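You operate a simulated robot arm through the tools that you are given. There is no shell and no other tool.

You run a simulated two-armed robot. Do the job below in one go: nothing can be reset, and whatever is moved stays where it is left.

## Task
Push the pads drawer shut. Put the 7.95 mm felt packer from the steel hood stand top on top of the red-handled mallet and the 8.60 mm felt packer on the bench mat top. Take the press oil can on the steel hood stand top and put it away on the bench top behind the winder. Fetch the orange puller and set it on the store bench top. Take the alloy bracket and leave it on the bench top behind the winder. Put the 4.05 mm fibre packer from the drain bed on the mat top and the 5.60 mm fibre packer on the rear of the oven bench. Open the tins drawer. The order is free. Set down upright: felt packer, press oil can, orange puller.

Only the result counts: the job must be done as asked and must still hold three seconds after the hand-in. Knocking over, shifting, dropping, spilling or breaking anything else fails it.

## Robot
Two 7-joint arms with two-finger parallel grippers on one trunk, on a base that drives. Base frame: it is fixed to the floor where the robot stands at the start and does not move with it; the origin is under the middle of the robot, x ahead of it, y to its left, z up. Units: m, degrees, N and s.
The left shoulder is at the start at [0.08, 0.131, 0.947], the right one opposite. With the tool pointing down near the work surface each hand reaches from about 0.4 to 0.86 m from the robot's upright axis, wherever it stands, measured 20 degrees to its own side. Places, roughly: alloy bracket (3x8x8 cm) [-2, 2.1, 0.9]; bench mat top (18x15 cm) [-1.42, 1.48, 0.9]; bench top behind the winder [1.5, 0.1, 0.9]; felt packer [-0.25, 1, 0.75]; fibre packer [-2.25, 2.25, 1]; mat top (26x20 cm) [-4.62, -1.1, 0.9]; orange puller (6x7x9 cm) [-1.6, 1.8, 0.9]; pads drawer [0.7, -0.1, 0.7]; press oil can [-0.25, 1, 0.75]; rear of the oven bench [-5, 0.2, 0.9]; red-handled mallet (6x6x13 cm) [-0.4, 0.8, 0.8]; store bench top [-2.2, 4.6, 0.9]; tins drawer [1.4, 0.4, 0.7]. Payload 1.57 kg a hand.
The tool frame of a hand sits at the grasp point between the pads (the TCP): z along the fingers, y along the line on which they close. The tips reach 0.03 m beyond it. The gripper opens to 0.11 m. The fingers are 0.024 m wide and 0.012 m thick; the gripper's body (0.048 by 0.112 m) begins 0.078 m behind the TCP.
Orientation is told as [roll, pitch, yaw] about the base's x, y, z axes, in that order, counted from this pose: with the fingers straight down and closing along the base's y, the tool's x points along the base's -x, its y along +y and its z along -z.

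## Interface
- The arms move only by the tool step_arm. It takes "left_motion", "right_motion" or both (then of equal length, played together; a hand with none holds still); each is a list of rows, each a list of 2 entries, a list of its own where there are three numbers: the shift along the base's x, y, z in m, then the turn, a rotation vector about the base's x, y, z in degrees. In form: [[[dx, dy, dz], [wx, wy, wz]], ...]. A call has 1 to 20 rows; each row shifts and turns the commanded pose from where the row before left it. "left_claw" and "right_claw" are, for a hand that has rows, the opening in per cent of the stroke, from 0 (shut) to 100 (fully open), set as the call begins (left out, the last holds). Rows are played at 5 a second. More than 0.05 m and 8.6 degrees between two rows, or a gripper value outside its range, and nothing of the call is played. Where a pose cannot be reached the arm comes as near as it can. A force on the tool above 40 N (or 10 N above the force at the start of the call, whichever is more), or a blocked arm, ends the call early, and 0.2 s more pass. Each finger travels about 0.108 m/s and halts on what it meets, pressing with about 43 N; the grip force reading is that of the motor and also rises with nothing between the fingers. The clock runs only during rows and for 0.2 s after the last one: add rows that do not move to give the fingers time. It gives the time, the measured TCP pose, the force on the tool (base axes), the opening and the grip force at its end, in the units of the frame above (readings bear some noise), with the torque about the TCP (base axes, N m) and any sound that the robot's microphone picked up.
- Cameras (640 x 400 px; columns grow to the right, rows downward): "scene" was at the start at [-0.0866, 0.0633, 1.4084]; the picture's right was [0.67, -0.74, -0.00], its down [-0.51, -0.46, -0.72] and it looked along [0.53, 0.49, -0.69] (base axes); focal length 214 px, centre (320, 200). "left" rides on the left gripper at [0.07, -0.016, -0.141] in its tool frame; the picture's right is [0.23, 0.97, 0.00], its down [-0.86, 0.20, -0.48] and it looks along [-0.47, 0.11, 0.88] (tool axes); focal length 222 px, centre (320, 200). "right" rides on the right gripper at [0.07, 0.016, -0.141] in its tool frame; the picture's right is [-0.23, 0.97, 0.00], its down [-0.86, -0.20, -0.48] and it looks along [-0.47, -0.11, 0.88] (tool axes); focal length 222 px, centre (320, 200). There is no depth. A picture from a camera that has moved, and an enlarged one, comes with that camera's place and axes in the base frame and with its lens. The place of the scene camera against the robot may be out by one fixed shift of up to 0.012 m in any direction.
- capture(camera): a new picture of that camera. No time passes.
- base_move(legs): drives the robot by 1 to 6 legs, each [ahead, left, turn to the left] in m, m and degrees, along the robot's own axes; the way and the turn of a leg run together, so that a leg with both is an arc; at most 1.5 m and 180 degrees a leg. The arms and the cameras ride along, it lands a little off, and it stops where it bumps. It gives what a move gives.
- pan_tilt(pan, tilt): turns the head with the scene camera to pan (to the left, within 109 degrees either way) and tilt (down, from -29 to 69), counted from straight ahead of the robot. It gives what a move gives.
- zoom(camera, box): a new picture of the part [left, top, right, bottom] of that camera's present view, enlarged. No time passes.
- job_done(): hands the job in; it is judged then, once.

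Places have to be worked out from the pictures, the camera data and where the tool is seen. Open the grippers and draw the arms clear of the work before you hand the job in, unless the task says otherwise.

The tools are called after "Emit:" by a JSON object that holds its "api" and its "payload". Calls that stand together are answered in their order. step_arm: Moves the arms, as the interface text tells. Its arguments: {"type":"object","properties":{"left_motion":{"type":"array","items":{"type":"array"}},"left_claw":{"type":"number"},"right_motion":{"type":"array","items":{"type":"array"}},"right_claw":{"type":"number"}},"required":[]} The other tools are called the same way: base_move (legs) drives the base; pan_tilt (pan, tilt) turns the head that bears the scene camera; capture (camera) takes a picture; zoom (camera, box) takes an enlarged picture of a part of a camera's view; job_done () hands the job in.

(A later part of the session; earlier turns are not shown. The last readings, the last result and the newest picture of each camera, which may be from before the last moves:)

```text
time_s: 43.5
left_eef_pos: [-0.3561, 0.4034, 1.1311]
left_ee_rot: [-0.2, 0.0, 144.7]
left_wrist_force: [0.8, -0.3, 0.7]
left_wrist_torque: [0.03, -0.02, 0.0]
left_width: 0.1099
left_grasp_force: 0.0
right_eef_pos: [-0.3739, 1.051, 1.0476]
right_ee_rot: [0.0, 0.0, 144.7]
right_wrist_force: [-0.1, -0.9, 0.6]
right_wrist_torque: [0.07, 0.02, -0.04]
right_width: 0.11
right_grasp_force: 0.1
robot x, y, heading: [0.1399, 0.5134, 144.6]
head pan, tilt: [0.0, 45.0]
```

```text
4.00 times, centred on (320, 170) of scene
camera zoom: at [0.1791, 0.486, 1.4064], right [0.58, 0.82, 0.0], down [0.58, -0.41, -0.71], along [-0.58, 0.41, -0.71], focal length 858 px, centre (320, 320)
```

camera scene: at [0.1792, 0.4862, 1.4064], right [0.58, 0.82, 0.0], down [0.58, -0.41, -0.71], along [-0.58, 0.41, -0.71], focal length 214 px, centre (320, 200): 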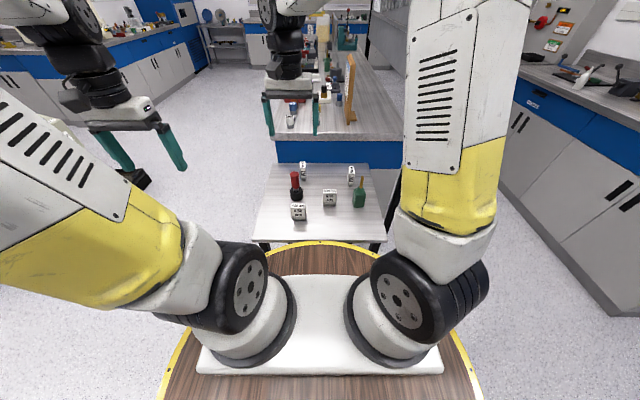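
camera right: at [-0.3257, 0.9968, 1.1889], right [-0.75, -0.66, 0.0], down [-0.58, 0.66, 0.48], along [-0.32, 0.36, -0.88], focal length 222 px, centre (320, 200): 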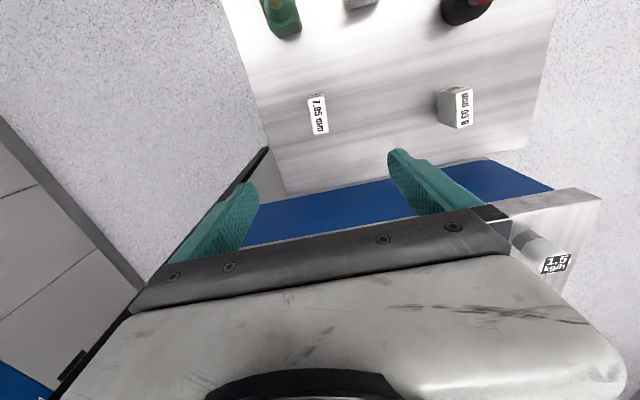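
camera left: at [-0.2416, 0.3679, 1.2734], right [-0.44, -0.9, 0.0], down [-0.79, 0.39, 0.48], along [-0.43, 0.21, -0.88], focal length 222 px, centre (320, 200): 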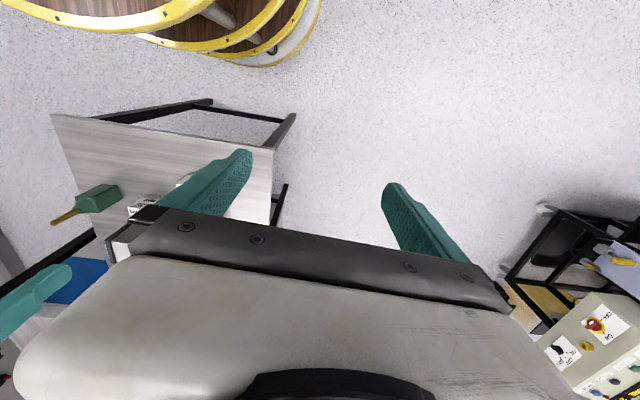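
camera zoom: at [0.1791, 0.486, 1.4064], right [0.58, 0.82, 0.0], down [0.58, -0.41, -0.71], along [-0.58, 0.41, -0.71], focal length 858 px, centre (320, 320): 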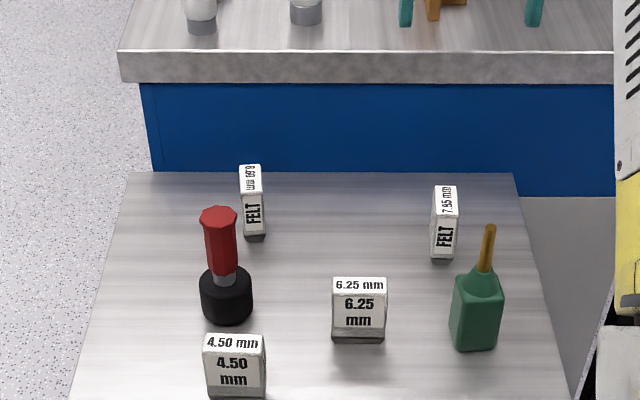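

The two cameras disagree by about 2 cm, so I need to calibrate the scene camera against the known fingertip position. I'll zoom on the fingertips.

Emit:
{"api": "zoom", "payload": {"camera": "scene", "box": [325, 95, 389, 135]}}

Emit:
{"api": "zoom", "payload": {"camera": "right", "box": [220, 40, 380, 140]}}

```text
10.00 times, centred on (357, 115) of scene
camera zoom: at [0.1791, 0.486, 1.4064], right [0.58, 0.82, 0.0], down [0.58, -0.41, -0.71], along [-0.58, 0.41, -0.71], focal length 2145 px, centre (-50, 1050)
```

zoom: 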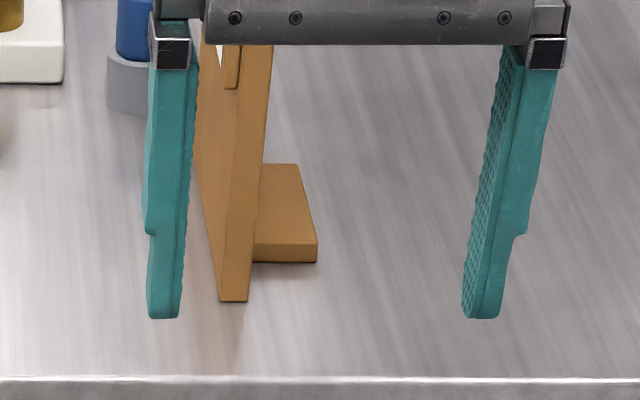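

```text
4.00 times, centred on (300, 90) of right
camera zoom: at [-0.3257, 0.9968, 1.1889], right [-0.75, -0.66, 0.0], down [-0.58, 0.66, 0.48], along [-0.32, 0.36, -0.88], focal length 888 px, centre (400, 640)
```

zoom: 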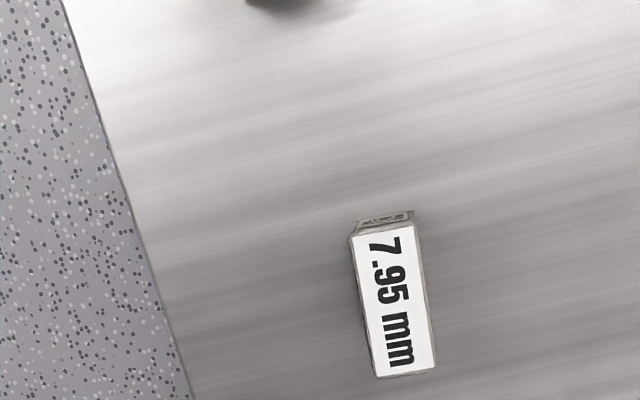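

The fingertips reveal a scene camera offset of about 12 mm. With that corrected, both cameras put the 7.95 mm packer's top centre at (-0.3585, 1.0375, 0.82), with its long axis at 140°. I'll align, descend and grip.

Emit:
{"api": "step_arm", "payload": {"right_claw": 70, "right_motion": [[[0.0153, -0.0133, -0.01], [0, 0, -4.6]], [[0, 0, -0.04], [0, 0, 0]], [[0, 0, -0.045], [0, 0, 0]], [[0, 0, -0.045], [0, 0, 0]], [[0, 0, -0.045], [0, 0, 0]], [[0, 0, -0.04], [0, 0, 0]], [[0, 0, -0.03], [0, 0, 0]]]}}

Emit:
{"api": "capture", "payload": {"camera": "right"}}

Emit:
{"api": "zoom", "payload": {"camera": "scene", "box": [280, 130, 440, 230]}}

```text
time_s: 45.1
left_eef_pos: [-0.3565, 0.4036, 1.1315]
left_ee_rot: [-0.2, 0.1, 144.7]
left_wrist_force: [-0.3, -0.2, -0.3]
left_wrist_torque: [0.02, 0.0, 0.01]
left_width: 0.11
left_grasp_force: 0.1
right_eef_pos: [-0.3581, 1.0411, 0.7952]
right_ee_rot: [-0.1, -0.1, 139.8]
right_wrist_force: [-0.8, -0.5, -0.4]
right_wrist_torque: [-0.01, 0.04, 0.03]
right_width: 0.0767
right_grasp_force: 0.0
robot x, y, heading: [0.1413, 0.5122, 144.9]
head pan, tilt: [0.0, 45.0]
```

```text
taken
camera right: at [-0.315, 0.9834, 0.9353], right [-0.8, -0.6, 0.0], down [-0.53, 0.7, 0.48], along [-0.29, 0.38, -0.88], focal length 222 px, centre (320, 200)
```

right: 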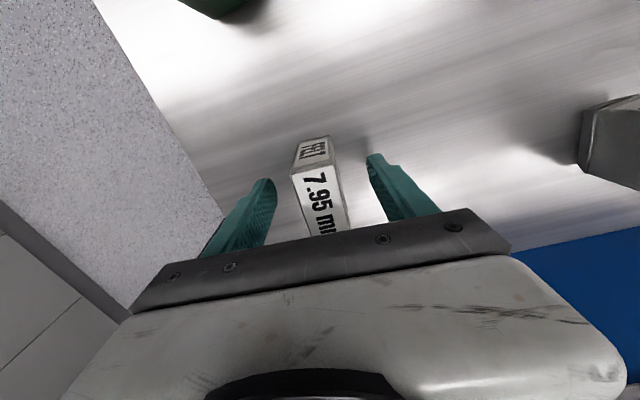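

```text
4.00 times, centred on (360, 180) of scene
camera zoom: at [0.1792, 0.4862, 1.4064], right [0.58, 0.82, 0.0], down [0.58, -0.41, -0.71], along [-0.58, 0.41, -0.71], focal length 858 px, centre (160, 280)
```

zoom: 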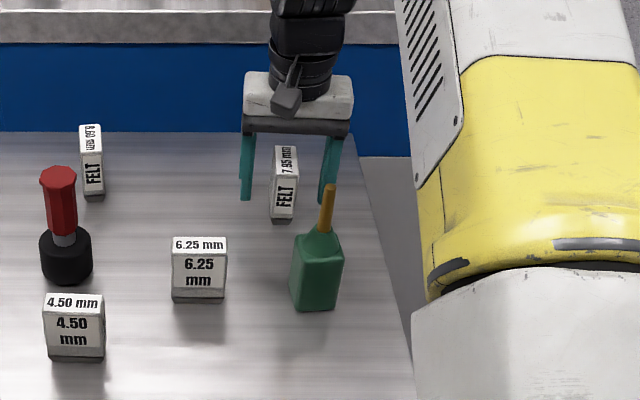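

The packer is centred between the fingers. I'll close and lift.

Emit:
{"api": "step_arm", "payload": {"right_claw": 0, "right_motion": [[[0, 0, 0], [0, 0, 0]], [[0, 0, 0], [0, 0, 0]], [[0, 0, 0], [0, 0, 0]], [[0, 0, 0], [0, 0, 0]]]}}

Emit:
{"api": "step_arm", "payload": {"right_motion": [[[0, 0, 0.02], [0, 0, 0]], [[0, 0, 0.04], [0, 0, 0]], [[0, 0, 0.04], [0, 0, 0]], [[0, 0, 0.04], [0, 0, 0]], [[0, 0, 0.04], [0, 0, 0]]]}}

Emit:
{"api": "capture", "payload": {"camera": "right"}}

Emit:
{"api": "zoom", "payload": {"camera": "scene", "box": [250, 110, 410, 210]}}

```text
time_s: 46.1
left_eef_pos: [-0.3569, 0.4041, 1.1303]
left_ee_rot: [-0.2, 0.1, 144.6]
left_wrist_force: [0.2, -0.2, 0.5]
left_wrist_torque: [-0.02, 0.01, -0.01]
left_width: 0.11
left_grasp_force: 0.0
right_eef_pos: [-0.3584, 1.0407, 0.7958]
right_ee_rot: [0.0, 0.0, 140.0]
right_wrist_force: [0.4, 0.5, 0.0]
right_wrist_torque: [-0.02, 0.01, -0.03]
right_width: 0.025
right_grasp_force: 36.7
robot x, y, heading: [0.139, 0.5121, 145.0]
head pan, tilt: [0.0, 45.0]
```

```text
time_s: 47.3
left_eef_pos: [-0.3573, 0.4049, 1.1305]
left_ee_rot: [-0.3, 0.0, 144.8]
left_wrist_force: [0.4, 0.4, -0.8]
left_wrist_torque: [-0.01, 0.0, -0.01]
left_width: 0.11
left_grasp_force: 0.1
right_eef_pos: [-0.3612, 1.038, 0.9749]
right_ee_rot: [0.0, 0.1, 140.0]
right_wrist_force: [-0.1, 0.9, -1.4]
right_wrist_torque: [-0.01, -0.02, 0.0]
right_width: 0.0253
right_grasp_force: 36.7
robot x, y, heading: [0.1393, 0.5181, 144.8]
head pan, tilt: [0.0, 45.0]
```

```text
taken
camera right: at [-0.3163, 0.981, 1.1155], right [-0.8, -0.6, 0.0], down [-0.53, 0.7, 0.48], along [-0.29, 0.38, -0.88], focal length 222 px, centre (320, 200)
```

right: 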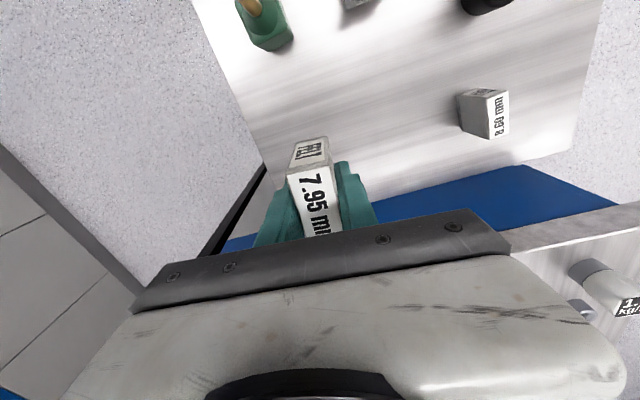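

```text
4.00 times, centred on (330, 160) of scene
camera zoom: at [0.1788, 0.4866, 1.4064], right [0.58, 0.82, 0.0], down [0.58, -0.41, -0.71], along [-0.58, 0.41, -0.71], focal length 858 px, centre (280, 360)
```

zoom: 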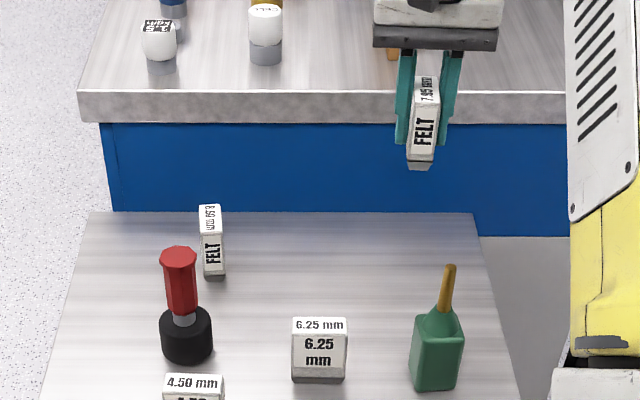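

The packer is held centred in the hand, with its bottom about 45 mm below the TCP. Both cameras put the mallet's handle top at about (-0.4135, 0.780, 0.88). I'll carry the packer above it.

Emit:
{"api": "step_arm", "payload": {"right_motion": [[[-0.0087, -0.043, 0.003], [0, 0, 0]], [[-0.0087, -0.043, 0.002], [0, 0, 0]], [[-0.0087, -0.043, 0], [0, 0, 0]], [[-0.0087, -0.043, 0], [0, 0, 0]], [[-0.0087, -0.043, 0], [0, 0, 0]], [[-0.0088, -0.043, 0], [0, 0, 0]], [[0, 0, 0], [0, 0, 0]]]}}

Emit:
{"api": "zoom", "payload": {"camera": "scene", "box": [250, 120, 346, 180]}}

Emit:
{"api": "capture", "payload": {"camera": "right"}}

Emit:
{"api": "capture", "payload": {"camera": "left"}}

```text
time_s: 48.9
left_eef_pos: [-0.3564, 0.4042, 1.1321]
left_ee_rot: [-0.1, 0.1, 144.7]
left_wrist_force: [0.1, -0.4, -0.4]
left_wrist_torque: [0.01, 0.01, 0.02]
left_width: 0.1102
left_grasp_force: 0.1
right_eef_pos: [-0.4092, 0.7806, 0.9811]
right_ee_rot: [0.1, 0.0, 140.0]
right_wrist_force: [0.0, -0.9, 0.0]
right_wrist_torque: [0.0, -0.01, 0.01]
right_width: 0.025
right_grasp_force: 36.5
robot x, y, heading: [0.1376, 0.5129, 144.8]
head pan, tilt: [0.0, 45.0]
```

```text
6.67 times, centred on (298, 150) of scene
camera zoom: at [0.179, 0.4863, 1.4064], right [0.58, 0.82, 0.0], down [0.58, -0.41, -0.71], along [-0.58, 0.41, -0.71], focal length 1430 px, centre (467, 533)
```

zoom: 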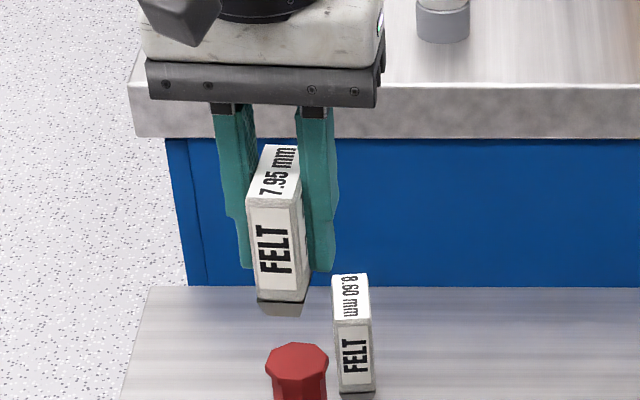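

```text
taken
camera right: at [-0.3661, 0.7238, 1.1217], right [-0.8, -0.6, 0.0], down [-0.53, 0.7, 0.48], along [-0.29, 0.38, -0.88], focal length 222 px, centre (320, 200)
```

right: 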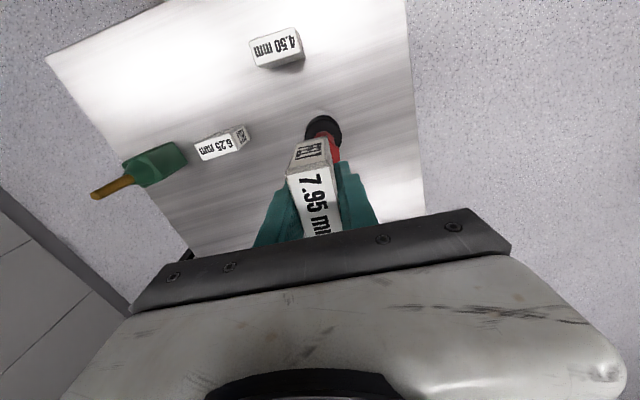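

```text
taken
camera left: at [-0.2902, 0.3775, 1.2734], right [-0.38, -0.93, 0.0], down [-0.81, 0.33, 0.48], along [-0.44, 0.18, -0.88], focal length 222 px, centre (320, 200)
```

left: 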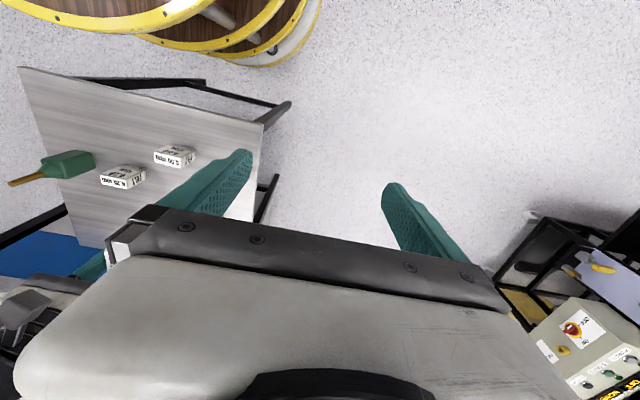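

The calibration checks out: the packer's bottom edge projects where predicted. I'll nudge over and descend to a few mm above the handle top.

Emit:
{"api": "step_arm", "payload": {"right_motion": [[[-0.003, -0.001, 0], [0, 0, 0]], [[0, 0, -0.02], [0, 0, 0]], [[0, 0, -0.02], [0, 0, 0]], [[0, 0, -0.01], [0, 0, 0]], [[0, 0, 0], [0, 0, 0]]]}}

Emit:
{"api": "zoom", "payload": {"camera": "scene", "box": [260, 140, 324, 180]}}

```text
time_s: 50.1
left_eef_pos: [-0.3565, 0.4035, 1.1312]
left_ee_rot: [-0.2, 0.1, 144.7]
left_wrist_force: [-0.8, 0.7, -0.6]
left_wrist_torque: [-0.02, -0.04, -0.03]
left_width: 0.1098
left_grasp_force: 0.1
right_eef_pos: [-0.4133, 0.7787, 0.9299]
right_ee_rot: [0.0, 0.1, 139.9]
right_wrist_force: [0.1, 0.2, -0.6]
right_wrist_torque: [0.0, 0.01, -0.01]
right_width: 0.0255
right_grasp_force: 36.8
robot x, y, heading: [0.1421, 0.512, 144.6]
head pan, tilt: [0.0, 45.0]
```

```text
10.00 times, centred on (292, 160) of scene
camera zoom: at [0.1789, 0.4863, 1.4064], right [0.58, 0.82, 0.0], down [0.58, -0.41, -0.71], along [-0.58, 0.41, -0.71], focal length 2145 px, centre (600, 600)
```

zoom: 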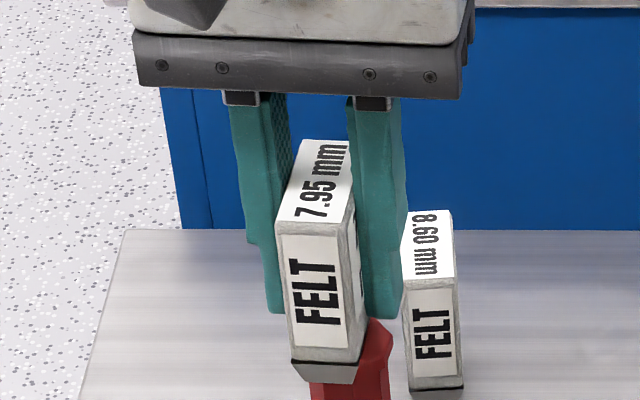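

Laterally the handle is about 3 mm to the right of the packer, so I'll correct that and step down to contact.

Emit:
{"api": "step_arm", "payload": {"right_motion": [[[0.0017, 0.0025, 0], [0, 0, 0]], [[0, 0, -0.002], [0, 0, 0]], [[0, 0, -0.002], [0, 0, 0]], [[0, 0, 0], [0, 0, 0]]]}}

Emit:
{"api": "zoom", "payload": {"camera": "scene", "box": [260, 140, 324, 180]}}

```text
time_s: 51.1
left_eef_pos: [-0.3556, 0.4038, 1.1299]
left_ee_rot: [-0.2, 0.2, 144.7]
left_wrist_force: [-0.1, 0.1, -0.2]
left_wrist_torque: [-0.03, -0.01, 0.02]
left_width: 0.11
left_grasp_force: 0.0
right_eef_pos: [-0.4114, 0.7825, 0.9258]
right_ee_rot: [0.0, 0.0, 140.0]
right_wrist_force: [-0.1, -0.4, -0.1]
right_wrist_torque: [0.02, 0.0, 0.02]
right_width: 0.0253
right_grasp_force: 36.9
robot x, y, heading: [0.1376, 0.5088, 144.6]
head pan, tilt: [0.0, 45.0]
```

```text
10.00 times, centred on (292, 160) of scene
camera zoom: at [0.179, 0.4863, 1.4064], right [0.58, 0.82, 0.0], down [0.58, -0.41, -0.71], along [-0.58, 0.41, -0.71], focal length 2145 px, centre (600, 600)
```

zoom: 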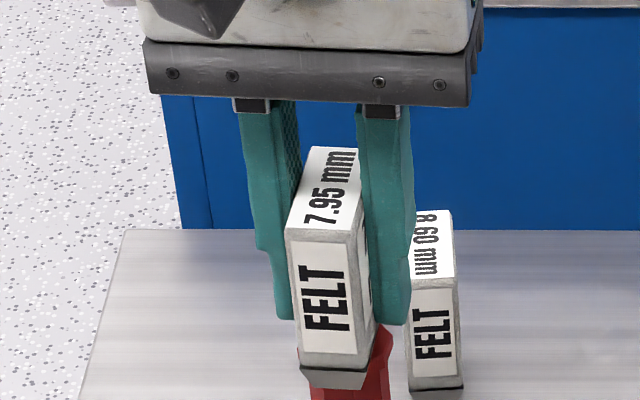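

No contact yet at z 0.9258. I'll continue in 2 mm steps.

Emit:
{"api": "step_arm", "payload": {"right_motion": [[[0, 0, -0.002], [0, 0, 0]], [[0, 0, 0], [0, 0, 0]]]}}

Emit:
{"api": "step_arm", "payload": {"right_motion": [[[0, 0, -0.002], [0, 0, 0]], [[0, 0, 0], [0, 0, 0]]]}}

```text
time_s: 51.7
left_eef_pos: [-0.3556, 0.4035, 1.1309]
left_ee_rot: [-0.2, 0.1, 144.7]
left_wrist_force: [0.9, -0.3, -0.8]
left_wrist_torque: [0.0, 0.0, 0.01]
left_width: 0.11
left_grasp_force: 0.0
right_eef_pos: [-0.4129, 0.7818, 0.9244]
right_ee_rot: [0.1, -0.1, 139.9]
right_wrist_force: [1.6, 0.9, 12.4]
right_wrist_torque: [0.04, -0.07, -0.04]
right_width: 0.0253
right_grasp_force: 37.1
robot x, y, heading: [0.1392, 0.5149, 144.5]
head pan, tilt: [0.0, 45.0]
```

```text
time_s: 52.3
left_eef_pos: [-0.3558, 0.4035, 1.1315]
left_ee_rot: [-0.2, 0.1, 144.6]
left_wrist_force: [0.2, -0.3, -0.2]
left_wrist_torque: [-0.02, -0.01, -0.01]
left_width: 0.1097
left_grasp_force: 0.2
right_eef_pos: [-0.4127, 0.7824, 0.9241]
right_ee_rot: [0.1, -0.3, 140.0]
right_wrist_force: [3.5, -1.4, 10.0]
right_wrist_torque: [-0.14, -0.33, 0.04]
right_width: 0.0251
right_grasp_force: 36.6
robot x, y, heading: [0.1399, 0.5112, 144.8]
head pan, tilt: [0.0, 45.0]
stopped in row 2 (right hand): the force on the tool passed its limit at 42 N (the readings are from after the stop); the commanded pose is now the measured one
```

Contact reached at z≈0.924. I'll relieve the pressure by 1 mm and open the gripper.

Emit:
{"api": "step_arm", "payload": {"right_motion": [[[0, 0, 0.001], [0, 0, 0]], [[0, 0, 0], [0, 0, 0]]]}}

Emit:
{"api": "zoom", "payload": {"camera": "scene", "box": [260, 140, 324, 180]}}

```text
time_s: 52.9
left_eef_pos: [-0.3554, 0.4032, 1.1312]
left_ee_rot: [-0.2, 0.1, 144.7]
left_wrist_force: [0.3, 0.4, -0.6]
left_wrist_torque: [0.04, 0.03, -0.02]
left_width: 0.11
left_grasp_force: 0.1
right_eef_pos: [-0.4123, 0.7825, 0.9251]
right_ee_rot: [0.2, -0.3, 140.0]
right_wrist_force: [2.3, -1.3, 6.4]
right_wrist_torque: [-0.06, -0.22, 0.02]
right_width: 0.0253
right_grasp_force: 36.5
robot x, y, heading: [0.1404, 0.5106, 144.7]
head pan, tilt: [0.0, 45.0]
```

```text
10.00 times, centred on (292, 160) of scene
camera zoom: at [0.1793, 0.4862, 1.4064], right [0.58, 0.82, 0.0], down [0.58, -0.41, -0.71], along [-0.58, 0.41, -0.71], focal length 2145 px, centre (600, 600)
```

zoom: 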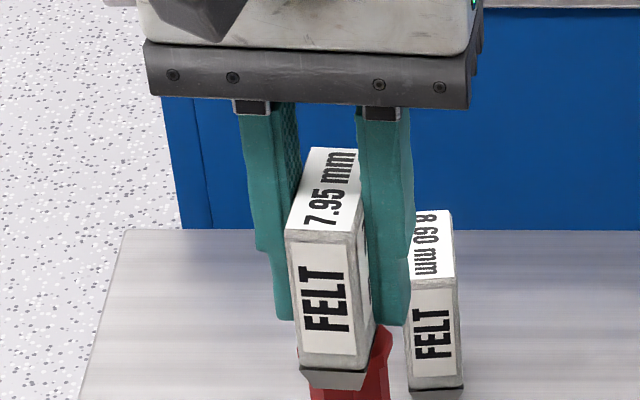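

At first contact the force was centred under the packer, so it sits well on the handle. I'll open now.

Emit:
{"api": "step_arm", "payload": {"right_claw": 45, "right_motion": [[[0, 0, 0], [0, 0, 0]], [[0, 0, 0], [0, 0, 0]], [[0, 0, 0], [0, 0, 0]]]}}

Emit:
{"api": "zoom", "payload": {"camera": "scene", "box": [260, 140, 324, 180]}}

Emit:
{"api": "capture", "payload": {"camera": "right"}}

```text
time_s: 53.7
left_eef_pos: [-0.3568, 0.4037, 1.1316]
left_ee_rot: [-0.3, 0.1, 144.7]
left_wrist_force: [-0.1, -1.0, 0.9]
left_wrist_torque: [-0.01, -0.02, 0.02]
left_width: 0.1098
left_grasp_force: 0.0
right_eef_pos: [-0.4133, 0.7831, 0.9259]
right_ee_rot: [0.2, -0.2, 140.0]
right_wrist_force: [-0.4, 0.5, 0.1]
right_wrist_torque: [0.04, 0.02, -0.01]
right_width: 0.0495
right_grasp_force: 0.0
robot x, y, heading: [0.136, 0.5137, 144.4]
head pan, tilt: [0.0, 45.0]
```

```text
10.00 times, centred on (292, 160) of scene
camera zoom: at [0.179, 0.4863, 1.4064], right [0.58, 0.82, 0.0], down [0.58, -0.41, -0.71], along [-0.58, 0.41, -0.71], focal length 2145 px, centre (600, 600)
```

zoom: 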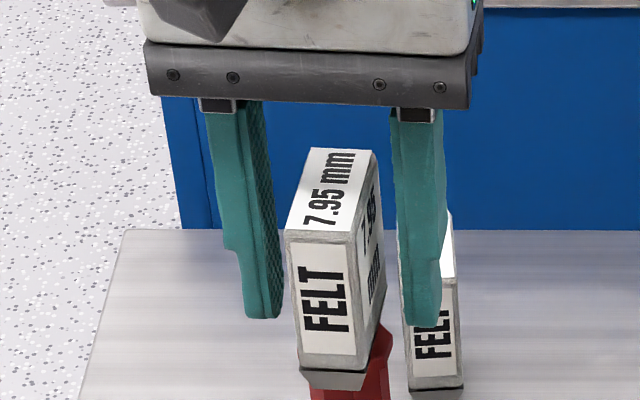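

```text
taken
camera right: at [-0.3687, 0.7253, 1.065], right [-0.8, -0.6, 0.0], down [-0.52, 0.7, 0.48], along [-0.29, 0.38, -0.88], focal length 222 px, centre (320, 200)
```

right: 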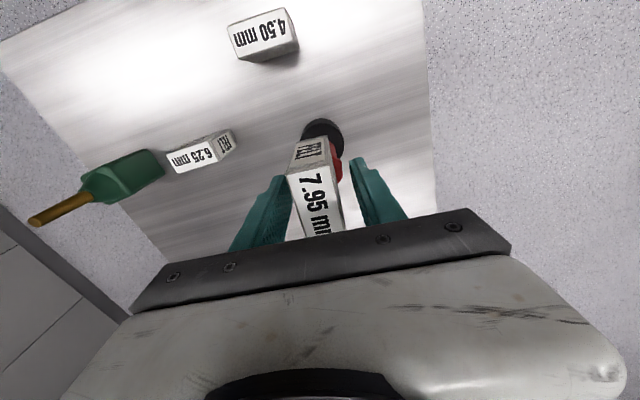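

The packer stands on the mallet. I'll raise the hand straight up, then look at the can from near it.

Emit:
{"api": "step_arm", "payload": {"right_motion": [[[0, 0, 0.02], [0, 0, 0]], [[0, 0, 0.04], [0, 0, 0]], [[0, 0, 0.045], [0, 0, 0]], [[0, 0, 0.045], [0, 0, 0]], [[0, 0, 0.03], [0, 0, 0]]]}}

Emit:
{"api": "zoom", "payload": {"camera": "scene", "box": [250, 110, 410, 210]}}

Emit:
{"api": "step_arm", "payload": {"right_claw": 80, "right_motion": [[[0.035, 0.02, 0], [0, 0, 4.8]], [[0.04, 0.02, 0], [0, 0, 0]], [[0.04, 0.02, 0], [0, 0, 0]], [[0.04, 0.02, 0], [0, 0, 0]], [[0.04, 0.015, 0], [0, 0, 0]], [[0.04, 0.015, 0], [0, 0, 0]], [[0.035, 0.005, 0], [0, 0, 0]]]}}

Emit:
{"api": "capture", "payload": {"camera": "right"}}

Emit:
{"api": "zoom", "payload": {"camera": "scene", "box": [250, 110, 410, 210]}}

```text
time_s: 54.9
left_eef_pos: [-0.3564, 0.4036, 1.1316]
left_ee_rot: [-0.3, 0.1, 144.7]
left_wrist_force: [-0.2, -0.4, -0.1]
left_wrist_torque: [0.03, -0.02, 0.01]
left_width: 0.1097
left_grasp_force: 0.1
right_eef_pos: [-0.4146, 0.7831, 1.1061]
right_ee_rot: [0.1, -0.2, 140.0]
right_wrist_force: [0.3, 0.7, -0.1]
right_wrist_torque: [0.01, -0.03, -0.03]
right_width: 0.0496
right_grasp_force: 0.0
robot x, y, heading: [0.1399, 0.5112, 144.6]
head pan, tilt: [0.0, 45.0]
```

```text
4.00 times, centred on (330, 160) of scene
camera zoom: at [0.1789, 0.4864, 1.4064], right [0.58, 0.82, 0.0], down [0.58, -0.41, -0.71], along [-0.58, 0.41, -0.71], focal length 858 px, centre (280, 360)
```

zoom: 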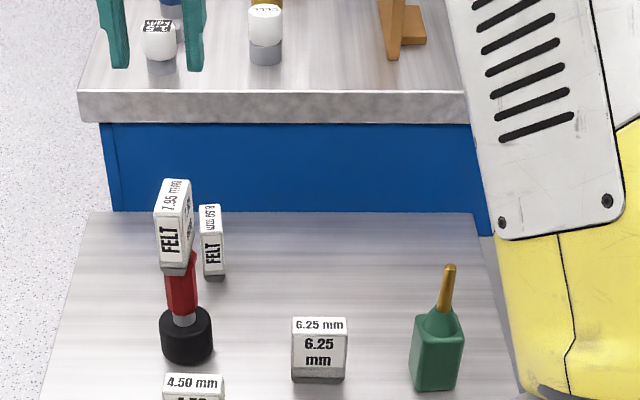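

```text
time_s: 56.5
left_eef_pos: [-0.3575, 0.4041, 1.1311]
left_ee_rot: [-0.1, 0.2, 144.7]
left_wrist_force: [-0.1, 0.1, 0.1]
left_wrist_torque: [-0.01, -0.08, -0.03]
left_width: 0.1102
left_grasp_force: 0.1
right_eef_pos: [-0.1421, 0.8956, 1.1039]
right_ee_rot: [0.1, -0.2, 144.8]
right_wrist_force: [-0.8, 1.0, -0.3]
right_wrist_torque: [0.0, -0.04, 0.01]
right_width: 0.088
right_grasp_force: 0.0
robot x, y, heading: [0.1394, 0.509, 144.7]
head pan, tilt: [0.0, 45.0]
```

```text
taken
camera right: at [-0.0934, 0.8427, 1.2442], right [-0.75, -0.67, 0.0], down [-0.58, 0.66, 0.48], along [-0.32, 0.36, -0.88], focal length 222 px, centre (320, 200)
```

right: 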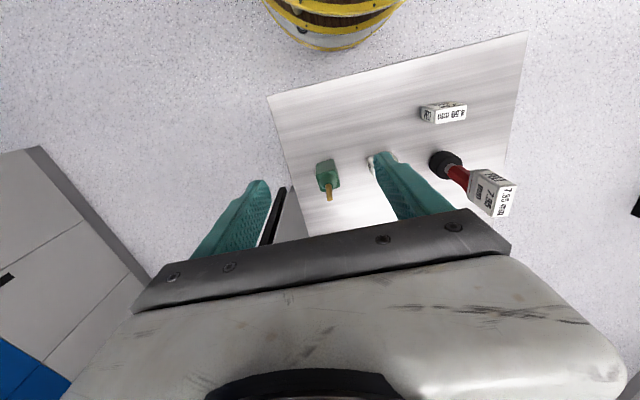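

```text
4.00 times, centred on (330, 160) of scene
camera zoom: at [0.1787, 0.4863, 1.4064], right [0.58, 0.82, 0.0], down [0.58, -0.41, -0.71], along [-0.58, 0.41, -0.71], focal length 858 px, centre (280, 360)
```

zoom: 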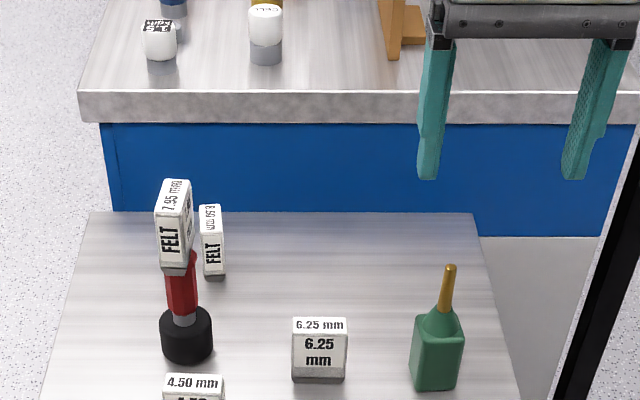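

The 7.95 mm packer is safely on the mallet. I'll check the can's orientation in the right camera.

Emit:
{"api": "zoom", "payload": {"camera": "right", "box": [288, 140, 368, 215]}}

Emit:
{"api": "zoom", "payload": {"camera": "scene", "box": [340, 165, 380, 215]}}

```text
5.33 times, centred on (328, 178) of right
camera zoom: at [-0.0934, 0.8427, 1.2442], right [-0.75, -0.67, 0.0], down [-0.58, 0.66, 0.48], along [-0.32, 0.36, -0.88], focal length 1185 px, centre (277, 320)
```

zoom: 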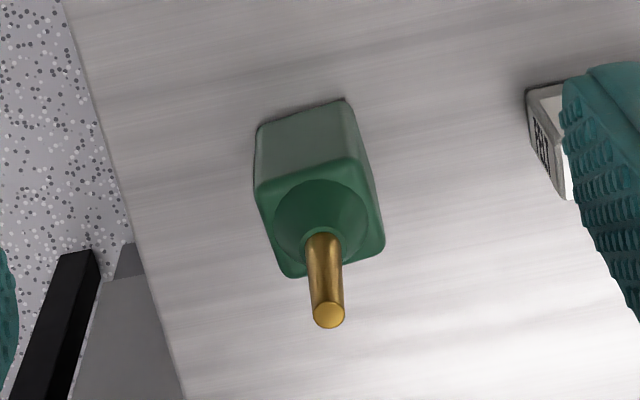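

```text
8.00 times, centred on (360, 190) of scene
camera zoom: at [0.1787, 0.4863, 1.4064], right [0.58, 0.82, 0.0], down [0.58, -0.41, -0.71], along [-0.58, 0.41, -0.71], focal length 1716 px, centre (0, 280)
```

zoom: 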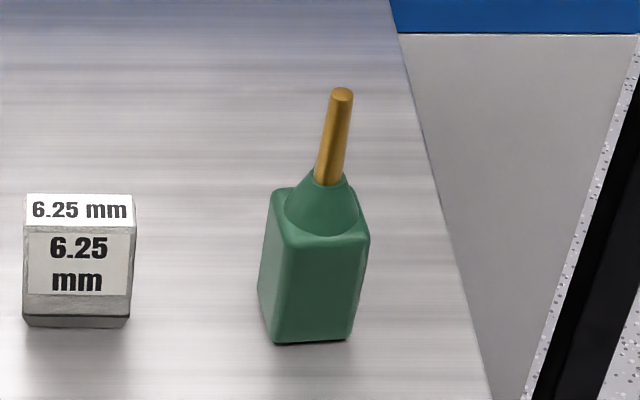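

The can's centre is about (-0.234, 0.9725) with its faces turned to about 149°. I'll tilt the right hand 45° and bring it to a pre-grasp point.

Emit:
{"api": "step_arm", "payload": {"right_claw": 80, "right_motion": [[[0, 0, -0.019], [0, 0, 4.2]], [[-0.0022, 0.005, -0.033], [3.86, 6.43, 0]], [[-0.0022, 0.005, -0.033], [3.86, 6.43, 0]], [[-0.0022, 0.005, -0.033], [3.86, 6.43, 0]], [[-0.0022, 0.005, -0.033], [3.86, 6.43, 0]], [[-0.0022, 0.005, -0.033], [3.86, 6.43, 0]], [[-0.0022, 0.005, -0.033], [3.86, 6.43, 0]]]}}

Emit:
{"api": "capture", "payload": {"camera": "right"}}

Emit:
{"api": "zoom", "payload": {"camera": "scene", "box": [300, 120, 460, 220]}}

```text
time_s: 58.1
left_eef_pos: [-0.3559, 0.4045, 1.1317]
left_ee_rot: [-0.2, 0.0, 144.7]
left_wrist_force: [-0.1, -0.6, 0.2]
left_wrist_torque: [0.02, 0.06, 0.01]
left_width: 0.1099
left_grasp_force: 0.0
right_eef_pos: [-0.1905, 0.958, 0.8884]
right_ee_rot: [1.2, -41.6, 148.0]
right_wrist_force: [0.3, 0.0, 0.1]
right_wrist_torque: [-0.02, -0.02, -0.03]
right_width: 0.088
right_grasp_force: 0.2
right hand out of reach, approached as far as the arm can: row 5, 6, 7
robot x, y, heading: [0.1416, 0.5127, 144.7]
head pan, tilt: [0.0, 45.0]
```

```text
taken
camera right: at [-0.0731, 0.8688, 0.9475], right [-0.65, -0.74, 0.17], down [-0.16, 0.35, 0.92], along [-0.74, 0.57, -0.35], focal length 222 px, centre (320, 200)
```

right: 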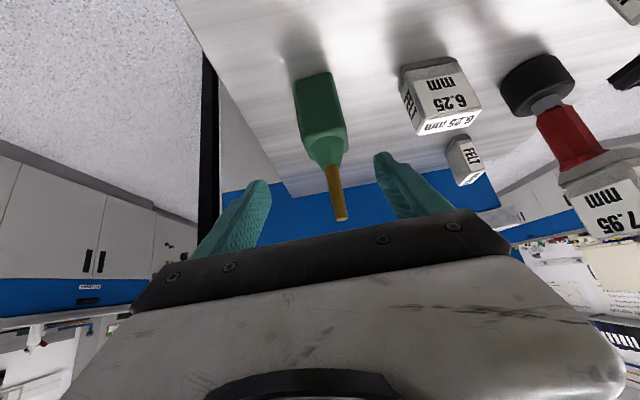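

```text
4.00 times, centred on (380, 170) of scene
camera zoom: at [0.1797, 0.4862, 1.4064], right [0.58, 0.82, 0.0], down [0.58, -0.41, -0.71], along [-0.58, 0.41, -0.71], focal length 858 px, centre (80, 320)
```

zoom: 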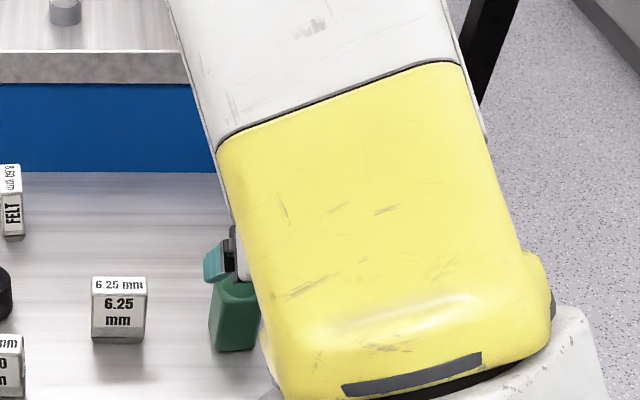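

The hand hit its inner reach limit and stopped near the spout. I'll lift straight up, back the base off 12 cm, and approach again.

Emit:
{"api": "step_arm", "payload": {"right_motion": [[[0, 0, 0.03], [0, 0, 0]], [[0, 0, 0.04], [0, 0, 0]], [[0, 0, 0.04], [0, 0, 0]], [[0, 0, 0.03], [0, 0, 0]]]}}

Emit:
{"api": "base_move", "payload": {"legs": [[-0.13, 0, 0]]}}

Emit:
{"api": "capture", "payload": {"camera": "right"}}

```text
time_s: 59.1
left_eef_pos: [-0.3567, 0.4037, 1.1301]
left_ee_rot: [-0.3, 0.2, 144.7]
left_wrist_force: [0.3, -0.3, -0.3]
left_wrist_torque: [-0.03, -0.03, 0.0]
left_width: 0.1099
left_grasp_force: 0.0
right_eef_pos: [-0.1898, 0.9573, 1.0273]
right_ee_rot: [1.3, -41.5, 148.0]
right_wrist_force: [0.2, 0.3, 0.8]
right_wrist_torque: [-0.02, -0.07, 0.0]
right_width: 0.0879
right_grasp_force: 0.2
robot x, y, heading: [0.1381, 0.511, 144.8]
head pan, tilt: [0.0, 45.0]
```

```text
time_s: 60.4
left_eef_pos: [-0.2502, 0.3286, 1.1302]
left_ee_rot: [-0.2, 0.2, 144.7]
left_wrist_force: [0.0, 0.3, -0.8]
left_wrist_torque: [0.02, -0.04, -0.01]
left_width: 0.11
left_grasp_force: 0.0
right_eef_pos: [-0.0854, 0.8827, 1.0269]
right_ee_rot: [1.2, -41.5, 148.1]
right_wrist_force: [0.3, -0.3, 0.0]
right_wrist_torque: [0.0, 0.0, -0.01]
right_width: 0.088
right_grasp_force: 0.1
robot x, y, heading: [0.244, 0.4367, 144.9]
head pan, tilt: [0.0, 45.0]
```

```text
taken
camera right: at [0.0327, 0.7936, 1.0855], right [-0.65, -0.74, 0.17], down [-0.16, 0.35, 0.92], along [-0.74, 0.57, -0.35], focal length 222 px, centre (320, 200)
```

right: 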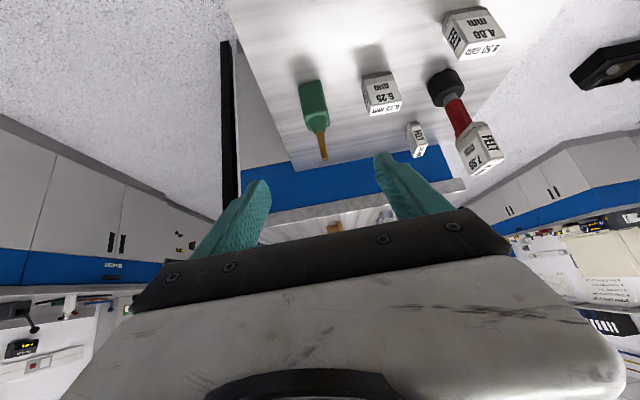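

The hand now lies almost on the approach line to the can. I'll advance to 13 cm short of the grasp, then look again.

Emit:
{"api": "step_arm", "payload": {"right_motion": [[[-0.0185, 0.0116, -0.0336], [0, 0, 0]], [[-0.0185, 0.0116, -0.0336], [0, 0, 0]], [[-0.0185, 0.0116, -0.0336], [0, 0, 0]], [[-0.0185, 0.0116, -0.0336], [0, 0, 0]]]}}

Emit:
{"api": "capture", "payload": {"camera": "right"}}

```text
time_s: 61.4
left_eef_pos: [-0.2525, 0.3278, 1.1324]
left_ee_rot: [-0.2, 0.1, 144.8]
left_wrist_force: [0.8, -0.2, 0.3]
left_wrist_torque: [0.02, 0.03, 0.02]
left_width: 0.1099
left_grasp_force: 0.1
right_eef_pos: [-0.1585, 0.9286, 0.89]
right_ee_rot: [1.3, -41.6, 147.9]
right_wrist_force: [0.6, -0.1, 0.2]
right_wrist_torque: [-0.03, 0.01, 0.0]
right_width: 0.088
right_grasp_force: 0.1
robot x, y, heading: [0.2431, 0.4329, 144.6]
head pan, tilt: [0.0, 45.0]
```

```text
taken
camera right: at [-0.0409, 0.8406, 0.9489], right [-0.65, -0.74, 0.17], down [-0.16, 0.35, 0.92], along [-0.74, 0.57, -0.35], focal length 222 px, centre (320, 200)
```

right: 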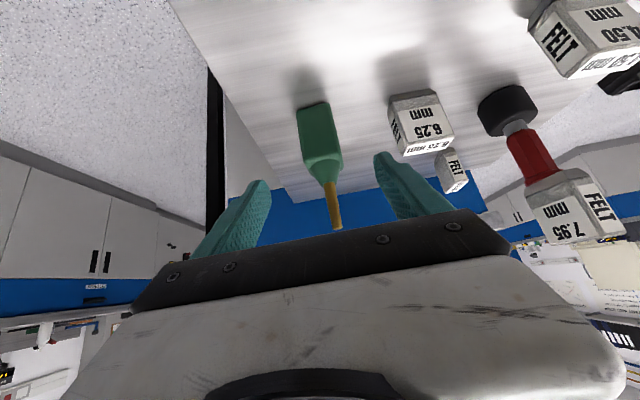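

The spout and neighbours are clear of the approach. I'll narrow the gripper a bit and advance to the can body.

Emit:
{"api": "step_arm", "payload": {"right_claw": 70, "right_motion": [[[-0.0189, 0.011, -0.0238], [0, 0, 0]], [[-0.0189, 0.011, -0.0238], [0, 0, 0]], [[-0.0189, 0.011, -0.0238], [0, 0, 0]], [[-0.0188, 0.011, -0.0236], [0, 0, 0]]]}}

Emit:
{"api": "capture", "payload": {"camera": "right"}}

Emit:
{"api": "zoom", "payload": {"camera": "scene", "box": [270, 100, 430, 200]}}

```text
time_s: 62.4
left_eef_pos: [-0.251, 0.3283, 1.1317]
left_ee_rot: [-0.2, 0.1, 144.7]
left_wrist_force: [0.3, -0.2, 1.0]
left_wrist_torque: [0.03, 0.01, -0.04]
left_width: 0.1101
left_grasp_force: 0.1
right_eef_pos: [-0.2355, 0.9725, 0.7978]
right_ee_rot: [1.3, -41.6, 148.0]
right_wrist_force: [0.3, 0.4, -1.5]
right_wrist_torque: [0.01, 0.03, 0.0]
right_width: 0.0771
right_grasp_force: 0.1
robot x, y, heading: [0.245, 0.4411, 145.0]
head pan, tilt: [0.0, 45.0]
```

```text
taken
camera right: at [-0.1177, 0.884, 0.8556], right [-0.65, -0.74, 0.17], down [-0.16, 0.35, 0.92], along [-0.74, 0.57, -0.35], focal length 222 px, centre (320, 200)
```

right: 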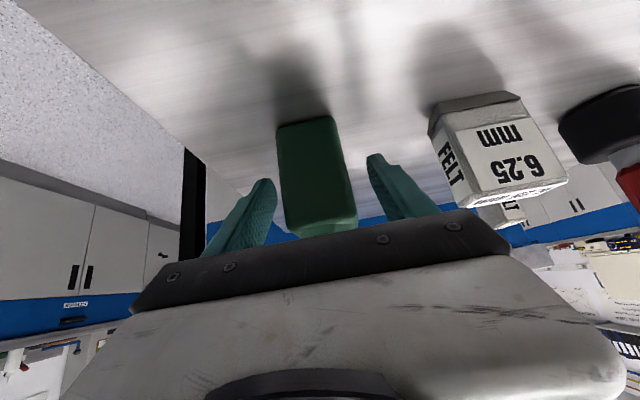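

```text
4.00 times, centred on (350, 150) of scene
camera zoom: at [0.2846, 0.4116, 1.4064], right [0.58, 0.82, 0.0], down [0.58, -0.41, -0.71], along [-0.58, 0.41, -0.71], focal length 858 px, centre (200, 400)
```

zoom: 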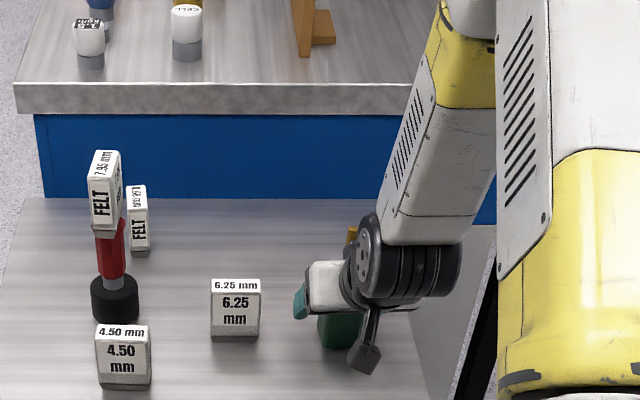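

The can body is between the fingers. I'll close and lift a little.

Emit:
{"api": "step_arm", "payload": {"right_claw": 0, "right_motion": [[[0, 0, 0], [0, 0, 0]], [[0, 0, 0], [0, 0, 0]], [[0, 0, 0], [0, 0, 0]], [[0, 0, 0], [0, 0, 0]]]}}

Emit:
{"api": "step_arm", "payload": {"right_motion": [[[0, 0, 0.02], [0, 0, 0]], [[0, 0, 0.04], [0, 0, 0]], [[0, 0, 0.04], [0, 0, 0]], [[0, 0, 0.04], [0, 0, 0]], [[0, 0, 0.04], [0, 0, 0]], [[0, 0, 0.02], [0, 0, 0]]]}}

Emit:
{"api": "capture", "payload": {"camera": "right"}}

Emit:
{"api": "zoom", "payload": {"camera": "scene", "box": [270, 80, 430, 180]}}

```text
time_s: 63.4
left_eef_pos: [-0.2506, 0.3287, 1.1316]
left_ee_rot: [-0.2, 0.1, 144.6]
left_wrist_force: [-0.2, -0.2, -0.1]
left_wrist_torque: [0.03, 0.0, -0.02]
left_width: 0.1099
left_grasp_force: 0.1
right_eef_pos: [-0.2361, 0.9733, 0.7969]
right_ee_rot: [1.3, -41.7, 148.1]
right_wrist_force: [0.0, 0.1, -0.1]
right_wrist_torque: [0.01, -0.03, 0.0]
right_width: 0.0435
right_grasp_force: 43.4
robot x, y, heading: [0.2495, 0.4404, 144.9]
head pan, tilt: [0.0, 45.0]
```

```text
time_s: 64.8
left_eef_pos: [-0.2507, 0.3284, 1.1316]
left_ee_rot: [-0.2, 0.1, 144.7]
left_wrist_force: [-1.3, 1.1, -0.6]
left_wrist_torque: [-0.03, -0.02, -0.01]
left_width: 0.1103
left_grasp_force: 0.1
right_eef_pos: [-0.234, 0.9705, 0.9982]
right_ee_rot: [1.3, -41.6, 148.2]
right_wrist_force: [0.3, 0.3, -0.9]
right_wrist_torque: [-0.01, 0.0, 0.0]
right_width: 0.044
right_grasp_force: 43.0
robot x, y, heading: [0.2466, 0.4364, 144.6]
head pan, tilt: [0.0, 45.0]
```

```text
taken
camera right: at [-0.1162, 0.8826, 1.0562], right [-0.65, -0.74, 0.17], down [-0.17, 0.35, 0.92], along [-0.74, 0.57, -0.35], focal length 222 px, centre (320, 200)
```

right: 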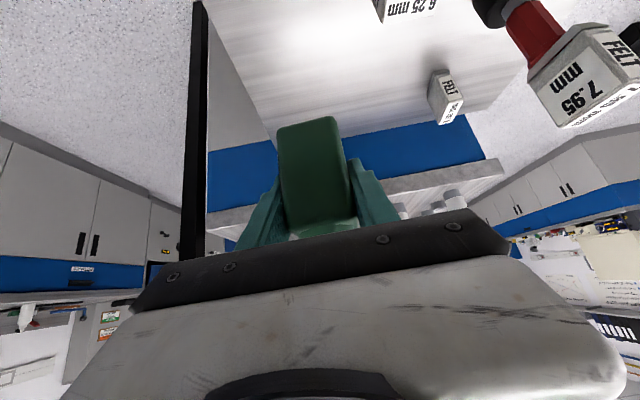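

```text
4.00 times, centred on (350, 130) of scene
camera zoom: at [0.2842, 0.4119, 1.4064], right [0.58, 0.82, 0.0], down [0.58, -0.41, -0.71], along [-0.58, 0.41, -0.71], focal length 858 px, centre (200, 480)
```

zoom: 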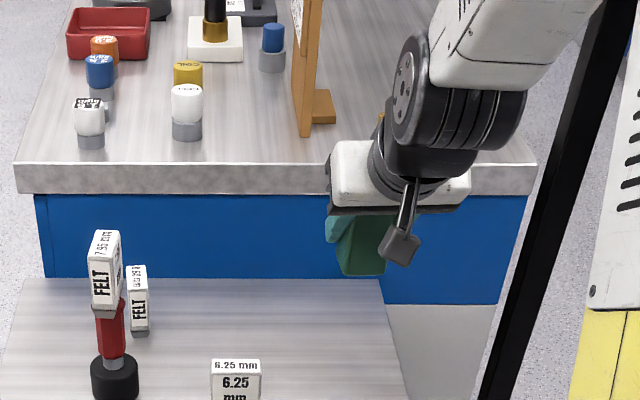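

The can is held upright. I'll turn right to face the main bench, move to in front of the winder, and look.

Emit:
{"api": "base_move", "payload": {"legs": [[0, 0, -90], [0, 0, -89.7], [0, 0.3, 0]]}}

Emit:
{"api": "pan_tilt", "payload": {"pan": 0, "tilt": 30}}

Emit:
{"api": "capture", "payload": {"camera": "scene"}}

Emit:
{"api": "capture", "payload": {"camera": "left"}}

Emit:
{"api": "capture", "payload": {"camera": "right"}}

```text
time_s: 74.5
left_eef_pos: [0.9091, 0.8045, 1.1319]
left_ee_rot: [-0.2, 0.1, -34.4]
left_wrist_force: [0.3, -0.2, -0.2]
left_wrist_torque: [-0.02, -0.02, -0.03]
left_width: 0.1099
left_grasp_force: 0.0
right_eef_pos: [0.9035, 0.1626, 0.9976]
right_ee_rot: [1.2, -41.6, -30.9]
right_wrist_force: [-1.0, 0.0, -1.0]
right_wrist_torque: [-0.02, -0.02, -0.02]
right_width: 0.0437
right_grasp_force: 43.0
robot x, y, heading: [0.4169, 0.6894, -34.4]
head pan, tilt: [0.0, 45.0]
```

```text
time_s: 75.2
left_eef_pos: [0.9087, 0.8053, 1.1317]
left_ee_rot: [-0.2, 0.2, -34.3]
left_wrist_force: [0.3, 0.0, 0.5]
left_wrist_torque: [-0.03, 0.02, 0.01]
left_width: 0.1099
left_grasp_force: 0.1
right_eef_pos: [0.9023, 0.1625, 0.9957]
right_ee_rot: [1.2, -41.6, -30.9]
right_wrist_force: [0.8, 0.2, -2.3]
right_wrist_torque: [0.01, -0.03, 0.03]
right_width: 0.0436
right_grasp_force: 42.9
robot x, y, heading: [0.4158, 0.687, -34.3]
head pan, tilt: [0.0, 30.0]
```

```text
taken
camera scene: at [0.3672, 0.7236, 1.4289], right [-0.56, -0.83, 0.0], down [-0.41, 0.28, -0.87], along [0.72, -0.49, -0.5], focal length 214 px, centre (320, 200)
```

scene: 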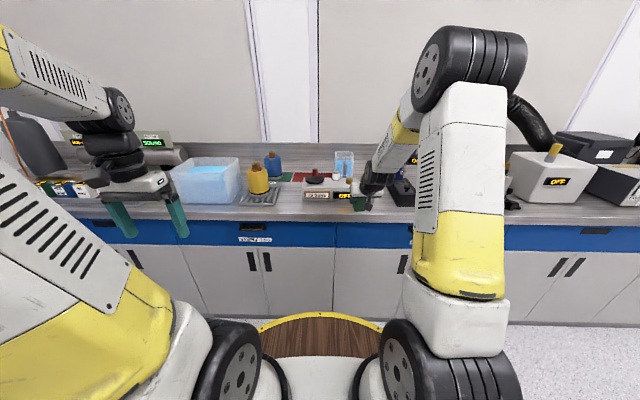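

```text
taken
camera left: at [0.8433, 0.8327, 1.2734], right [0.36, 0.93, 0.0], down [0.82, -0.32, 0.48], along [0.44, -0.17, -0.88], focal length 222 px, centre (320, 200)
```

left: 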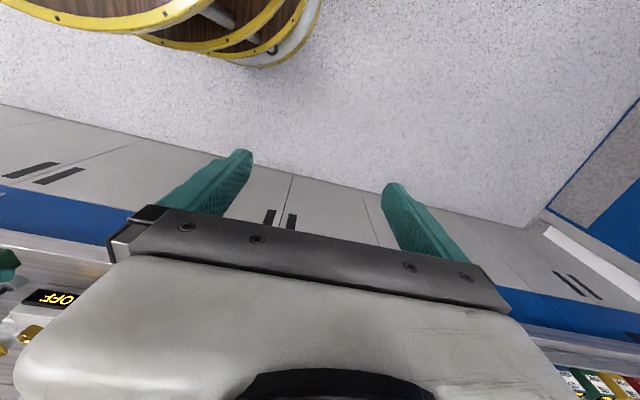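

```text
taken
camera right: at [0.7848, 0.2488, 1.056], right [0.63, 0.76, 0.17], down [0.17, -0.35, 0.92], along [0.75, -0.56, -0.35], focal length 222 px, centre (320, 200)
```

right: 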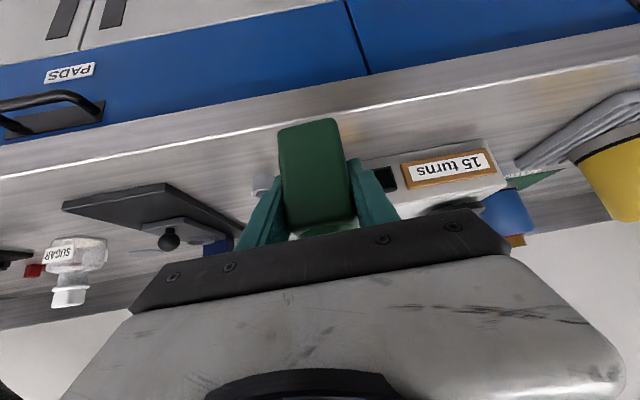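

I'm now in front of the winder. I'll zoom on the zone behind it.

Emit:
{"api": "zoom", "payload": {"camera": "scene", "box": [240, 130, 400, 230]}}

Emit:
{"api": "zoom", "payload": {"camera": "scene", "box": [270, 135, 366, 205]}}

```text
4.00 times, centred on (320, 180) of scene
camera zoom: at [0.3672, 0.7236, 1.4289], right [-0.56, -0.83, 0.0], down [-0.41, 0.28, -0.87], along [0.72, -0.49, -0.5], focal length 858 px, centre (320, 280)
```

zoom: 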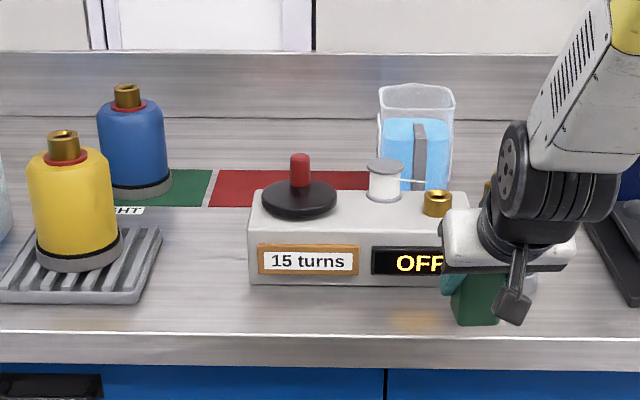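

```text
5.71 times, centred on (318, 170) of scene
camera zoom: at [0.3672, 0.7236, 1.4289], right [-0.56, -0.83, 0.0], down [-0.41, 0.28, -0.87], along [0.72, -0.49, -0.5], focal length 1226 px, centre (331, 371)
```

zoom: 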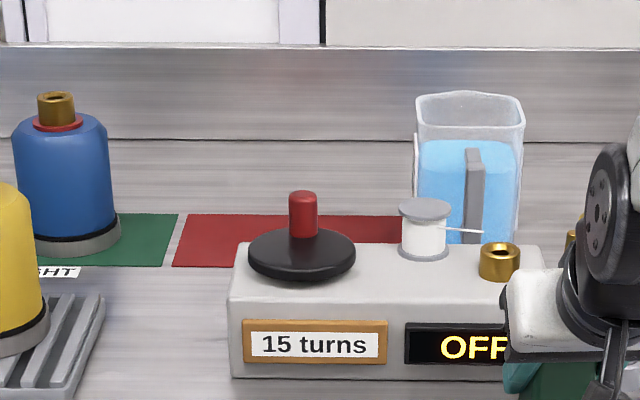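

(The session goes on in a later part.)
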